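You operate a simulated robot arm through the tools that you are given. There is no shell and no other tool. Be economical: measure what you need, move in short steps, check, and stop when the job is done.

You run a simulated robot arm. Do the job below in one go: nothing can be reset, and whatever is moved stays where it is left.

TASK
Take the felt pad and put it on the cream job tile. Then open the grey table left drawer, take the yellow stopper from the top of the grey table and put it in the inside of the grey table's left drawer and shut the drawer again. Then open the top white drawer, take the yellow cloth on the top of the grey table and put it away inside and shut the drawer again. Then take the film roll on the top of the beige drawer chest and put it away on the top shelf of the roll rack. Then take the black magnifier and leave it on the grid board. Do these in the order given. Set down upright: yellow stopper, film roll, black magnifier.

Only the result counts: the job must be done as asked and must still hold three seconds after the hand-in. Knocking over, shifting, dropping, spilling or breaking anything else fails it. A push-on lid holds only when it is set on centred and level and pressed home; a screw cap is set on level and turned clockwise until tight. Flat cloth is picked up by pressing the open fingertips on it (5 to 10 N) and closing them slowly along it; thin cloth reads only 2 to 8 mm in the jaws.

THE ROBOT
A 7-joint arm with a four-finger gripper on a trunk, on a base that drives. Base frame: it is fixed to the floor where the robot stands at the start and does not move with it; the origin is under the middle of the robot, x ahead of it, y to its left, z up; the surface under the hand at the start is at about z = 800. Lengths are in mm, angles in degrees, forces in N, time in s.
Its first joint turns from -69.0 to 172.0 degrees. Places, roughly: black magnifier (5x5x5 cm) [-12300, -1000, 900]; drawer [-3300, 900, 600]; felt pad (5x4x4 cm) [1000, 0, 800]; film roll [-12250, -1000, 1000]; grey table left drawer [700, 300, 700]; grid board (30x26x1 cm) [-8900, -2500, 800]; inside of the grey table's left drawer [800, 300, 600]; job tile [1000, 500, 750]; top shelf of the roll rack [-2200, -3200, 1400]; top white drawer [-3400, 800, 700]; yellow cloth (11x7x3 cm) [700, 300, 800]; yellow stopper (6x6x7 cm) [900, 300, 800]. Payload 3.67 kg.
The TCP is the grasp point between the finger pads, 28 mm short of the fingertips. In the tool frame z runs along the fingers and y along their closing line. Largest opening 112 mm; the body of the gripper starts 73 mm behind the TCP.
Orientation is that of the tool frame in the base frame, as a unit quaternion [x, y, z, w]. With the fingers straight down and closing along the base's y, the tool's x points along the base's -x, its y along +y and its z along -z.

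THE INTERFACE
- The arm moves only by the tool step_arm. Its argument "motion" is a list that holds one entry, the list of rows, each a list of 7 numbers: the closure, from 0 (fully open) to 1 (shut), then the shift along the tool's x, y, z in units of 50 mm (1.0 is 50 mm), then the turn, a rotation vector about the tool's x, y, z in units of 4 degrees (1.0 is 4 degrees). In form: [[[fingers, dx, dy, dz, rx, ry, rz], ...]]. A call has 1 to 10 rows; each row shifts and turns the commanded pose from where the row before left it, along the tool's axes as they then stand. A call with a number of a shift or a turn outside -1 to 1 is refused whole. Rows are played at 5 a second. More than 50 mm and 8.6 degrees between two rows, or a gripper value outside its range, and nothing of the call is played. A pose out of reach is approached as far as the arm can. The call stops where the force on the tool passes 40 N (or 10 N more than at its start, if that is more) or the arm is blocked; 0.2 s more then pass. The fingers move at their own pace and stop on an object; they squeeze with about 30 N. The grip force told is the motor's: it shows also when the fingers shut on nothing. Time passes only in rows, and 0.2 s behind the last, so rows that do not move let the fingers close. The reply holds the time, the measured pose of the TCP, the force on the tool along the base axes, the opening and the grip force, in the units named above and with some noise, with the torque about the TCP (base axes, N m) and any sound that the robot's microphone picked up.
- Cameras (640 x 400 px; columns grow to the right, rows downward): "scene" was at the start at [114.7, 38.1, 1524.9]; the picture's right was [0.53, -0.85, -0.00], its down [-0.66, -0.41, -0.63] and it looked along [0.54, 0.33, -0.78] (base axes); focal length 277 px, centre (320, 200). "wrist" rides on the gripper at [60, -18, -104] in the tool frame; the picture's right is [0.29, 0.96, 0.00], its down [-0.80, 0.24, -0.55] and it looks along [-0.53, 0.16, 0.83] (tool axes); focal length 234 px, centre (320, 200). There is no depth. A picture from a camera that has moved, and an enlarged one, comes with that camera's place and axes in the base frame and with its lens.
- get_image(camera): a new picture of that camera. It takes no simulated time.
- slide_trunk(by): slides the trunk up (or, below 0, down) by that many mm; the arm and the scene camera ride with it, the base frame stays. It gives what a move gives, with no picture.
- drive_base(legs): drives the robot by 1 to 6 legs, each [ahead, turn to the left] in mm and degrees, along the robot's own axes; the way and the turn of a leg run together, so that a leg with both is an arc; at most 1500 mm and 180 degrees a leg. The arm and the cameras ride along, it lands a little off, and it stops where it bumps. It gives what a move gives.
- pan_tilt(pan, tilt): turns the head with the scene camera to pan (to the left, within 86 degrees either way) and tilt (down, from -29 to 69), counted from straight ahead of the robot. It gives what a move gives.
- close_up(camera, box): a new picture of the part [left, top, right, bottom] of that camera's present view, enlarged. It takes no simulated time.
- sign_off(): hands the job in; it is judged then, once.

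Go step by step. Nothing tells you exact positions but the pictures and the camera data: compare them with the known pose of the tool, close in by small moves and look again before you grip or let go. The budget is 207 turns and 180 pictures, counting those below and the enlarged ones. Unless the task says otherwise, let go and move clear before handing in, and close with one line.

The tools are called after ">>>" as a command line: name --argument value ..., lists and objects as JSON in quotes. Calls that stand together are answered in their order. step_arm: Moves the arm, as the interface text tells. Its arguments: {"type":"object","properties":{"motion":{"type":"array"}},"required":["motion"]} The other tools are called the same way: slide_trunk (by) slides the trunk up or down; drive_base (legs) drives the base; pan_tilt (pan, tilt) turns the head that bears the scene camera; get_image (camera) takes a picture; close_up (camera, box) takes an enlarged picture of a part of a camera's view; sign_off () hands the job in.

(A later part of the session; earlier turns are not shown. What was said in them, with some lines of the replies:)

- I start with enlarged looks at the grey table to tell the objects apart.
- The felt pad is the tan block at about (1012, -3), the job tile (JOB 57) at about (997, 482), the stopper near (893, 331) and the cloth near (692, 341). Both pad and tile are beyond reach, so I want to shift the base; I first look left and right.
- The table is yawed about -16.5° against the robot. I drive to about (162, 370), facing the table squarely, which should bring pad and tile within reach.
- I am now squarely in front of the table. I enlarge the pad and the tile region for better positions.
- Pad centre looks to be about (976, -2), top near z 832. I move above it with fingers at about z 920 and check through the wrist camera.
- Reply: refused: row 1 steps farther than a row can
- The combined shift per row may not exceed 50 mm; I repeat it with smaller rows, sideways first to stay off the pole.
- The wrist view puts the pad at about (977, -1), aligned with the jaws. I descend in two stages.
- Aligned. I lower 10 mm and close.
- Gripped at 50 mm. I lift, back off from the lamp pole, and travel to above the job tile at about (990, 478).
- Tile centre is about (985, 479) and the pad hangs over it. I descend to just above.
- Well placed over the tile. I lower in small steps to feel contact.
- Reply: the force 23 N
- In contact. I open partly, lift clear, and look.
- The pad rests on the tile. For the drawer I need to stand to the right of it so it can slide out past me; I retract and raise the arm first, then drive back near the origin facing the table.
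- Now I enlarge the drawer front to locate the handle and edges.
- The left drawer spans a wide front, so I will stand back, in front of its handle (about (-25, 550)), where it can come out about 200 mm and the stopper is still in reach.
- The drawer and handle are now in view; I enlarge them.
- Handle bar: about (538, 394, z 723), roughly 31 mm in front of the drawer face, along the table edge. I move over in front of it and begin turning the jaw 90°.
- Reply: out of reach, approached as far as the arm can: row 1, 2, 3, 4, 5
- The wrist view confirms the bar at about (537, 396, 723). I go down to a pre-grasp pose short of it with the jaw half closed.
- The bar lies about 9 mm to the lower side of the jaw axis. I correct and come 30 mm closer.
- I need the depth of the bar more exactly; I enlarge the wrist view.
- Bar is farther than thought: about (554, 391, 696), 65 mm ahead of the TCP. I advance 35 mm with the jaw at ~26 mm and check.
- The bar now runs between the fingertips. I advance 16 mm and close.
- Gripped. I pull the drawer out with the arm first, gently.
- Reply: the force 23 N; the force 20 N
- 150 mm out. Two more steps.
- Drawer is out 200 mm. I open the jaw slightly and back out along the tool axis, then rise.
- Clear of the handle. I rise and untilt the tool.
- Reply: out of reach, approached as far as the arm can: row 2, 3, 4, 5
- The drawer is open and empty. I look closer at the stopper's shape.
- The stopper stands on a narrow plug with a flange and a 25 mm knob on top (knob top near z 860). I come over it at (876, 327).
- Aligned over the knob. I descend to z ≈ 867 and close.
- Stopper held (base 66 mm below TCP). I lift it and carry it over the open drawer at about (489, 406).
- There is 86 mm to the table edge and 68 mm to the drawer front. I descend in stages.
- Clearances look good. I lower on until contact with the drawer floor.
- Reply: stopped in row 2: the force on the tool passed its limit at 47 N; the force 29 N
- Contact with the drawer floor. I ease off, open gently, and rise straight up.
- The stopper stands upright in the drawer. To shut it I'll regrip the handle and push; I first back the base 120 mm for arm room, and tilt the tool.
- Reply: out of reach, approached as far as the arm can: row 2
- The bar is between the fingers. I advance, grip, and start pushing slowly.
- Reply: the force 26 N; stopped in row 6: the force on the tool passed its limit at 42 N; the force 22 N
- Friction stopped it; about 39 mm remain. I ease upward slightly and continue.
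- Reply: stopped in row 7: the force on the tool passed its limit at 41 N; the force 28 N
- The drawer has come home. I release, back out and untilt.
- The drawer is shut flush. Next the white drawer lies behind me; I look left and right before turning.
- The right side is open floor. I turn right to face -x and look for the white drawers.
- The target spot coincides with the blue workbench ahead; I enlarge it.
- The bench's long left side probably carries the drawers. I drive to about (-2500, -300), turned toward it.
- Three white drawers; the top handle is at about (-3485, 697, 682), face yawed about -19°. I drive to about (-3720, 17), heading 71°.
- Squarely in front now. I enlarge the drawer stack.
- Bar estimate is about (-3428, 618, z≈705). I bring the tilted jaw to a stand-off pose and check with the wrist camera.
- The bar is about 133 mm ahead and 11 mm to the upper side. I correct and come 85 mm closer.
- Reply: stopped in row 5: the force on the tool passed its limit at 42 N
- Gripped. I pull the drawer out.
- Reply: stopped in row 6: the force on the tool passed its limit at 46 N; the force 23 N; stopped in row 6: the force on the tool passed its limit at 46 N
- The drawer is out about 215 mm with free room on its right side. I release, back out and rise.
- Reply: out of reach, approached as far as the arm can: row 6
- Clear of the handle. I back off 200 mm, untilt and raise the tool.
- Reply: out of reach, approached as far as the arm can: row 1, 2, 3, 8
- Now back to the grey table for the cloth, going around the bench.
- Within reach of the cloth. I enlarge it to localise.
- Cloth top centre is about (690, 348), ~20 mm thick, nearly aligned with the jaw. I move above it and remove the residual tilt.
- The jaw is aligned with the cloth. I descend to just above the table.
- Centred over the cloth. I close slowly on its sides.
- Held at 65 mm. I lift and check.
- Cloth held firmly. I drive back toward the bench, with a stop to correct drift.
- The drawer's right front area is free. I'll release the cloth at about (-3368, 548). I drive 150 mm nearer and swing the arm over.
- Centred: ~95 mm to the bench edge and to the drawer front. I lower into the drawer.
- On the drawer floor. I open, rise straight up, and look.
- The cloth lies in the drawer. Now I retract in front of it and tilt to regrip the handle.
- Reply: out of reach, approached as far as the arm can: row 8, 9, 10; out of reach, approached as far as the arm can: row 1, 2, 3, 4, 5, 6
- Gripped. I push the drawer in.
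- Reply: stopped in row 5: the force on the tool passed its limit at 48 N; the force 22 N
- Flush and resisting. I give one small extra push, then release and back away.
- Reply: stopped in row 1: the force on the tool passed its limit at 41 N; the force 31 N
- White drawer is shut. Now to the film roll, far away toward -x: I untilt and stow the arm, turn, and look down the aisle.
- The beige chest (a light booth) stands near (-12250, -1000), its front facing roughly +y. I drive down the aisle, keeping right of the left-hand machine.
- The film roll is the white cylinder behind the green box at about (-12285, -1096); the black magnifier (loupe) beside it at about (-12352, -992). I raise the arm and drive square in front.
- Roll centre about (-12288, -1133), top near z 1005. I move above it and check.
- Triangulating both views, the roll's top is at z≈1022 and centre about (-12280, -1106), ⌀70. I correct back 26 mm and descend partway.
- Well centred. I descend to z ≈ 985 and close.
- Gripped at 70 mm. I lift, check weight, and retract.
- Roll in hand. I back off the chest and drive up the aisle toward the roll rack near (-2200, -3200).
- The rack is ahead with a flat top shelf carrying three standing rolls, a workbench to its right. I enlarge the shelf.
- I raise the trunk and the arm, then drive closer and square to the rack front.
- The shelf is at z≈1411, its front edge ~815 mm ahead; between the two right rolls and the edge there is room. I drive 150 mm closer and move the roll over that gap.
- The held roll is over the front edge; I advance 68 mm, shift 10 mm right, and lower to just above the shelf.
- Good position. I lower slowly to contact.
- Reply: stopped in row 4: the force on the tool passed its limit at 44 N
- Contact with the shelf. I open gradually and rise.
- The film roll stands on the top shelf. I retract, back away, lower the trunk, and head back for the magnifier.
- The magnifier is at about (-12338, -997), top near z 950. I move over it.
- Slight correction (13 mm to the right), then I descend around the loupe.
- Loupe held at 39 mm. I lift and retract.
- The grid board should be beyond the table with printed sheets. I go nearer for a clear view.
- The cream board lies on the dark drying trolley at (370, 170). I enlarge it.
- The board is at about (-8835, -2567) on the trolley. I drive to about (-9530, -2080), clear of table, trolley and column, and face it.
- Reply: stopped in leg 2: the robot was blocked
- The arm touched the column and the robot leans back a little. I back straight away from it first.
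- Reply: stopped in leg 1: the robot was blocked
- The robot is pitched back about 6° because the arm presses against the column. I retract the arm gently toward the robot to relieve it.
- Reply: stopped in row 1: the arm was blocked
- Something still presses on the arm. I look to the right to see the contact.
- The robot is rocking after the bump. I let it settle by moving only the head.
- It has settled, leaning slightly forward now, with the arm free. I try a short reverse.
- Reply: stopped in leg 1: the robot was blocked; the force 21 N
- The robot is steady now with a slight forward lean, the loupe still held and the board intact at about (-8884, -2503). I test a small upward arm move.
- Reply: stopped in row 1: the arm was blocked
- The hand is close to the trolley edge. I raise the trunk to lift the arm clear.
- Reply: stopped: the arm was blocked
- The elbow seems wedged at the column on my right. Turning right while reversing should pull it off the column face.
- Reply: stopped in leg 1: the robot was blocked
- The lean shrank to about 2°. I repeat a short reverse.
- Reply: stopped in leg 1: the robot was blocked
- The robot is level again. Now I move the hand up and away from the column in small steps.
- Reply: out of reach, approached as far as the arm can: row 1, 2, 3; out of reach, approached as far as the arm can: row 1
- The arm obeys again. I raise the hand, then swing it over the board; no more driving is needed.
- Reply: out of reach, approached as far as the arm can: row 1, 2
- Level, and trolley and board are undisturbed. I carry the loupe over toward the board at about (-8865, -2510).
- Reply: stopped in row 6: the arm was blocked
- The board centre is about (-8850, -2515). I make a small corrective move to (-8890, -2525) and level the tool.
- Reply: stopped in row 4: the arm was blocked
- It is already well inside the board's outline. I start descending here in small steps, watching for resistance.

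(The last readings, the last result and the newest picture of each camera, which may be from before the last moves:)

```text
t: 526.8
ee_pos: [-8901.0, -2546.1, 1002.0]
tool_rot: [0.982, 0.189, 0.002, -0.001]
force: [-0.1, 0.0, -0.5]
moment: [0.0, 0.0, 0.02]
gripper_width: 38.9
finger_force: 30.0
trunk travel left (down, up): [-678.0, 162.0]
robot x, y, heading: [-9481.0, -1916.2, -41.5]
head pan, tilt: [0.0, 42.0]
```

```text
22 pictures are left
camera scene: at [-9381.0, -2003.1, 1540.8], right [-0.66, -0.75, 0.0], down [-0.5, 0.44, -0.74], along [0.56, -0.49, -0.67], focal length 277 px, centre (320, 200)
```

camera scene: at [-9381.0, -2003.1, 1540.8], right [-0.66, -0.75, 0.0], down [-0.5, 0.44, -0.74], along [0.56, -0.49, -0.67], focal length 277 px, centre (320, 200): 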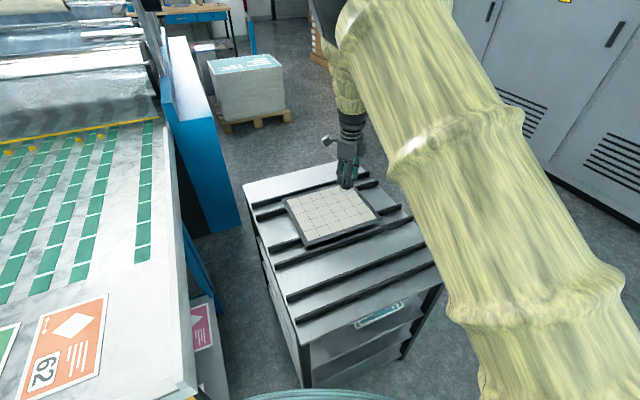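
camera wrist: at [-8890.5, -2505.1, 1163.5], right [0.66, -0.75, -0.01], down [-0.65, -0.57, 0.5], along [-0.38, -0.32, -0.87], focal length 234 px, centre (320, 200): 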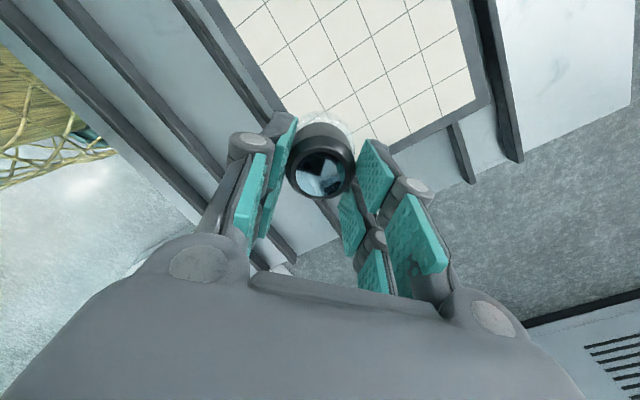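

Free and level now; the drop point projects well inside the board. I lower further.

>>> step_arm --motion '[[[1, 0, 0, 0.5, 0, 0, 0], [1, 0, 0, 0.5, 0, 0, 0], [1, 0, 0, 0.5, 0, 0, 0], [1, 0, 0, 0.4, 0, 0, 0], [1, 0, 0, 0, 0, 0, 0]]]'

>>> close_up --camera "scene" --box '[270, 120, 420, 260]'

>>> get_image --camera "wrist"

```text
t: 528.0
ee_pos: [-8902.1, -2545.0, 905.9]
tool_rot: [0.982, 0.189, 0.0, 0.001]
force: [-0.6, -0.1, -0.8]
moment: [0.03, 0.0, -0.03]
gripper_width: 38.9
finger_force: 29.9
trunk travel left (down, up): [-678.0, 162.0]
robot x, y, heading: [-9480.7, -1914.7, -41.6]
head pan, tilt: [0.0, 42.0]
```

```text
2.86 times, centred on (345, 190) of scene
camera zoom: at [-9380.5, -2002.9, 1540.8], right [-0.66, -0.75, 0.0], down [-0.5, 0.44, -0.74], along [0.56, -0.49, -0.67], focal length 792 px, centre (249, 229)
```

zoom: 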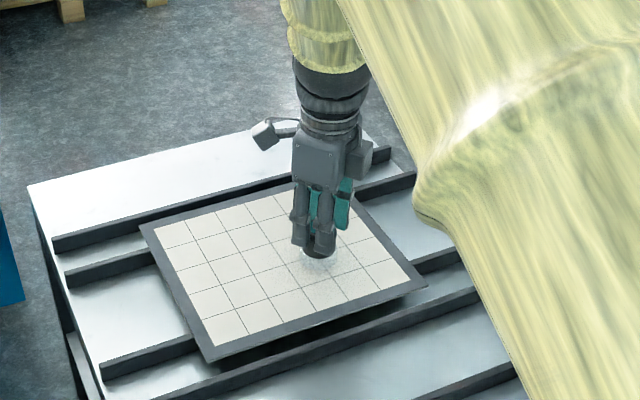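

```text
20 pictures are left
camera wrist: at [-8852.0, -2507.2, 1011.6], right [0.62, -0.78, 0.0], down [-0.65, -0.52, 0.56], along [-0.43, -0.35, -0.83], focal length 234 px, centre (320, 200)
```

wrist: 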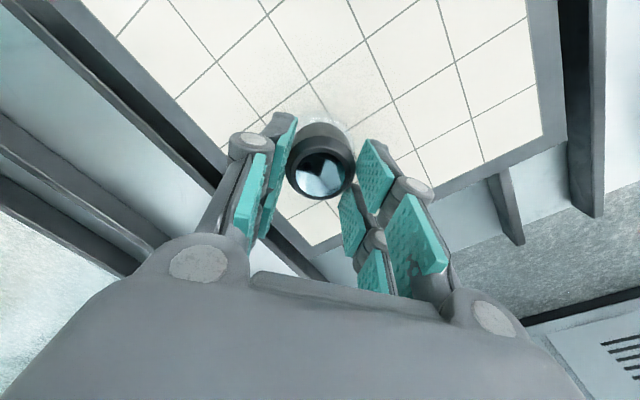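

Directly above the board. I lower slowly to contact.

>>> step_arm --motion '[[[1, 0, 0, 0.2, 0, 0, 0], [1, 0, 0, 0.12, 0, 0, 0], [1, 0, 0, 0.08, 0, 0, 0], [1, 0, 0, 0.08, 0, 0, 0], [1, 0, 0, 0, 0, 0, 0]]]'

```text
t: 529.2
ee_pos: [-8901.5, -2545.3, 882.9]
tool_rot: [0.982, 0.19, 0.0, 0.002]
force: [4.4, -7.5, 22.1]
moment: [-0.19, -0.15, 0.01]
gripper_width: 38.9
finger_force: 29.8
trunk travel left (down, up): [-678.0, 162.0]
robot x, y, heading: [-9478.3, -1913.5, -41.4]
head pan, tilt: [0.0, 42.0]
```

Contact. I ease up a millimetre, open gently, and rise straight up.

>>> step_arm --motion '[[[1, 0, 0, -0.03, 0, 0, 0], [0.62, 0, 0, 0, 0, 0, 0], [0.55, 0, 0, 0, 0, 0, 0], [0.45, 0, 0, 0, 0, 0, 0], [0.4, 0, 0, 0, 0, 0, 0], [0.4, 0, 0, -0.3, 0, 0, 0], [0.4, 0, 0, -0.5, 0, 0, 0], [0.4, 0, 0, -0.5, 0, 0, 0], [0.4, 0, 0, -0.5, 0, 0, 0], [0.4, 0, 0, -0.5, 0, 0, 0]]]'

>>> get_image --camera "wrist"

>>> close_up --camera "scene" --box '[270, 120, 420, 260]'

```text
t: 531.4
ee_pos: [-8904.1, -2547.4, 993.7]
tool_rot: [0.982, 0.188, -0.001, -0.003]
force: [0.0, 1.1, -1.1]
moment: [0.03, 0.0, 0.02]
gripper_width: 67.0
finger_force: 0.0
trunk travel left (down, up): [-678.0, 162.0]
robot x, y, heading: [-9476.6, -1912.0, -41.5]
head pan, tilt: [0.0, 42.0]
```

```text
19 pictures are left
camera wrist: at [-8854.0, -2510.5, 1099.0], right [0.62, -0.78, -0.01], down [-0.65, -0.52, 0.55], along [-0.44, -0.34, -0.83], focal length 234 px, centre (320, 200)
```

wrist: 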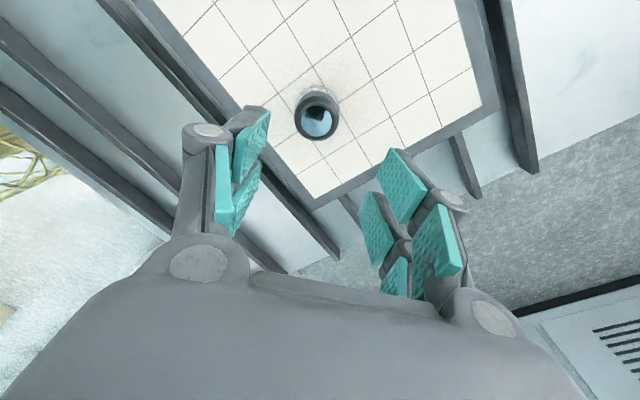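

```text
2.86 times, centred on (345, 190) of scene
camera zoom: at [-9381.0, -2003.6, 1540.6], right [-0.66, -0.75, 0.0], down [-0.5, 0.45, -0.74], along [0.56, -0.49, -0.67], focal length 792 px, centre (249, 229)
```

zoom: 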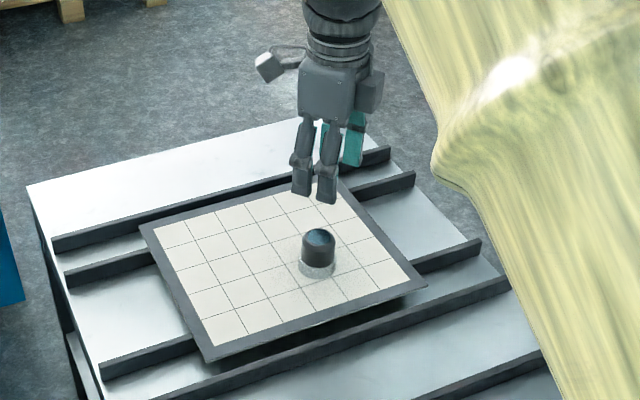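

The pad is on the cream job tile. The stopper is upright in the grey table's left drawer, which is shut, and the cloth is in the top white drawer, also shut. The film roll stands on the top shelf of the rack, and the black magnifier stands upright on the grid board with the hand clear above it. On the way to the board the arm bumped a column and the robot rocked, but the later pictures show the trolley and board where they were. I hand in now.

>>> sign_off

```text
The job is handed in.
```

I did all five tasks in the order given and handed the job in; I don't have the judge's verdict. On the drive to the grid board the arm bumped a column and the robot rocked, but later pictures showed the trolley and board apparently unmoved.
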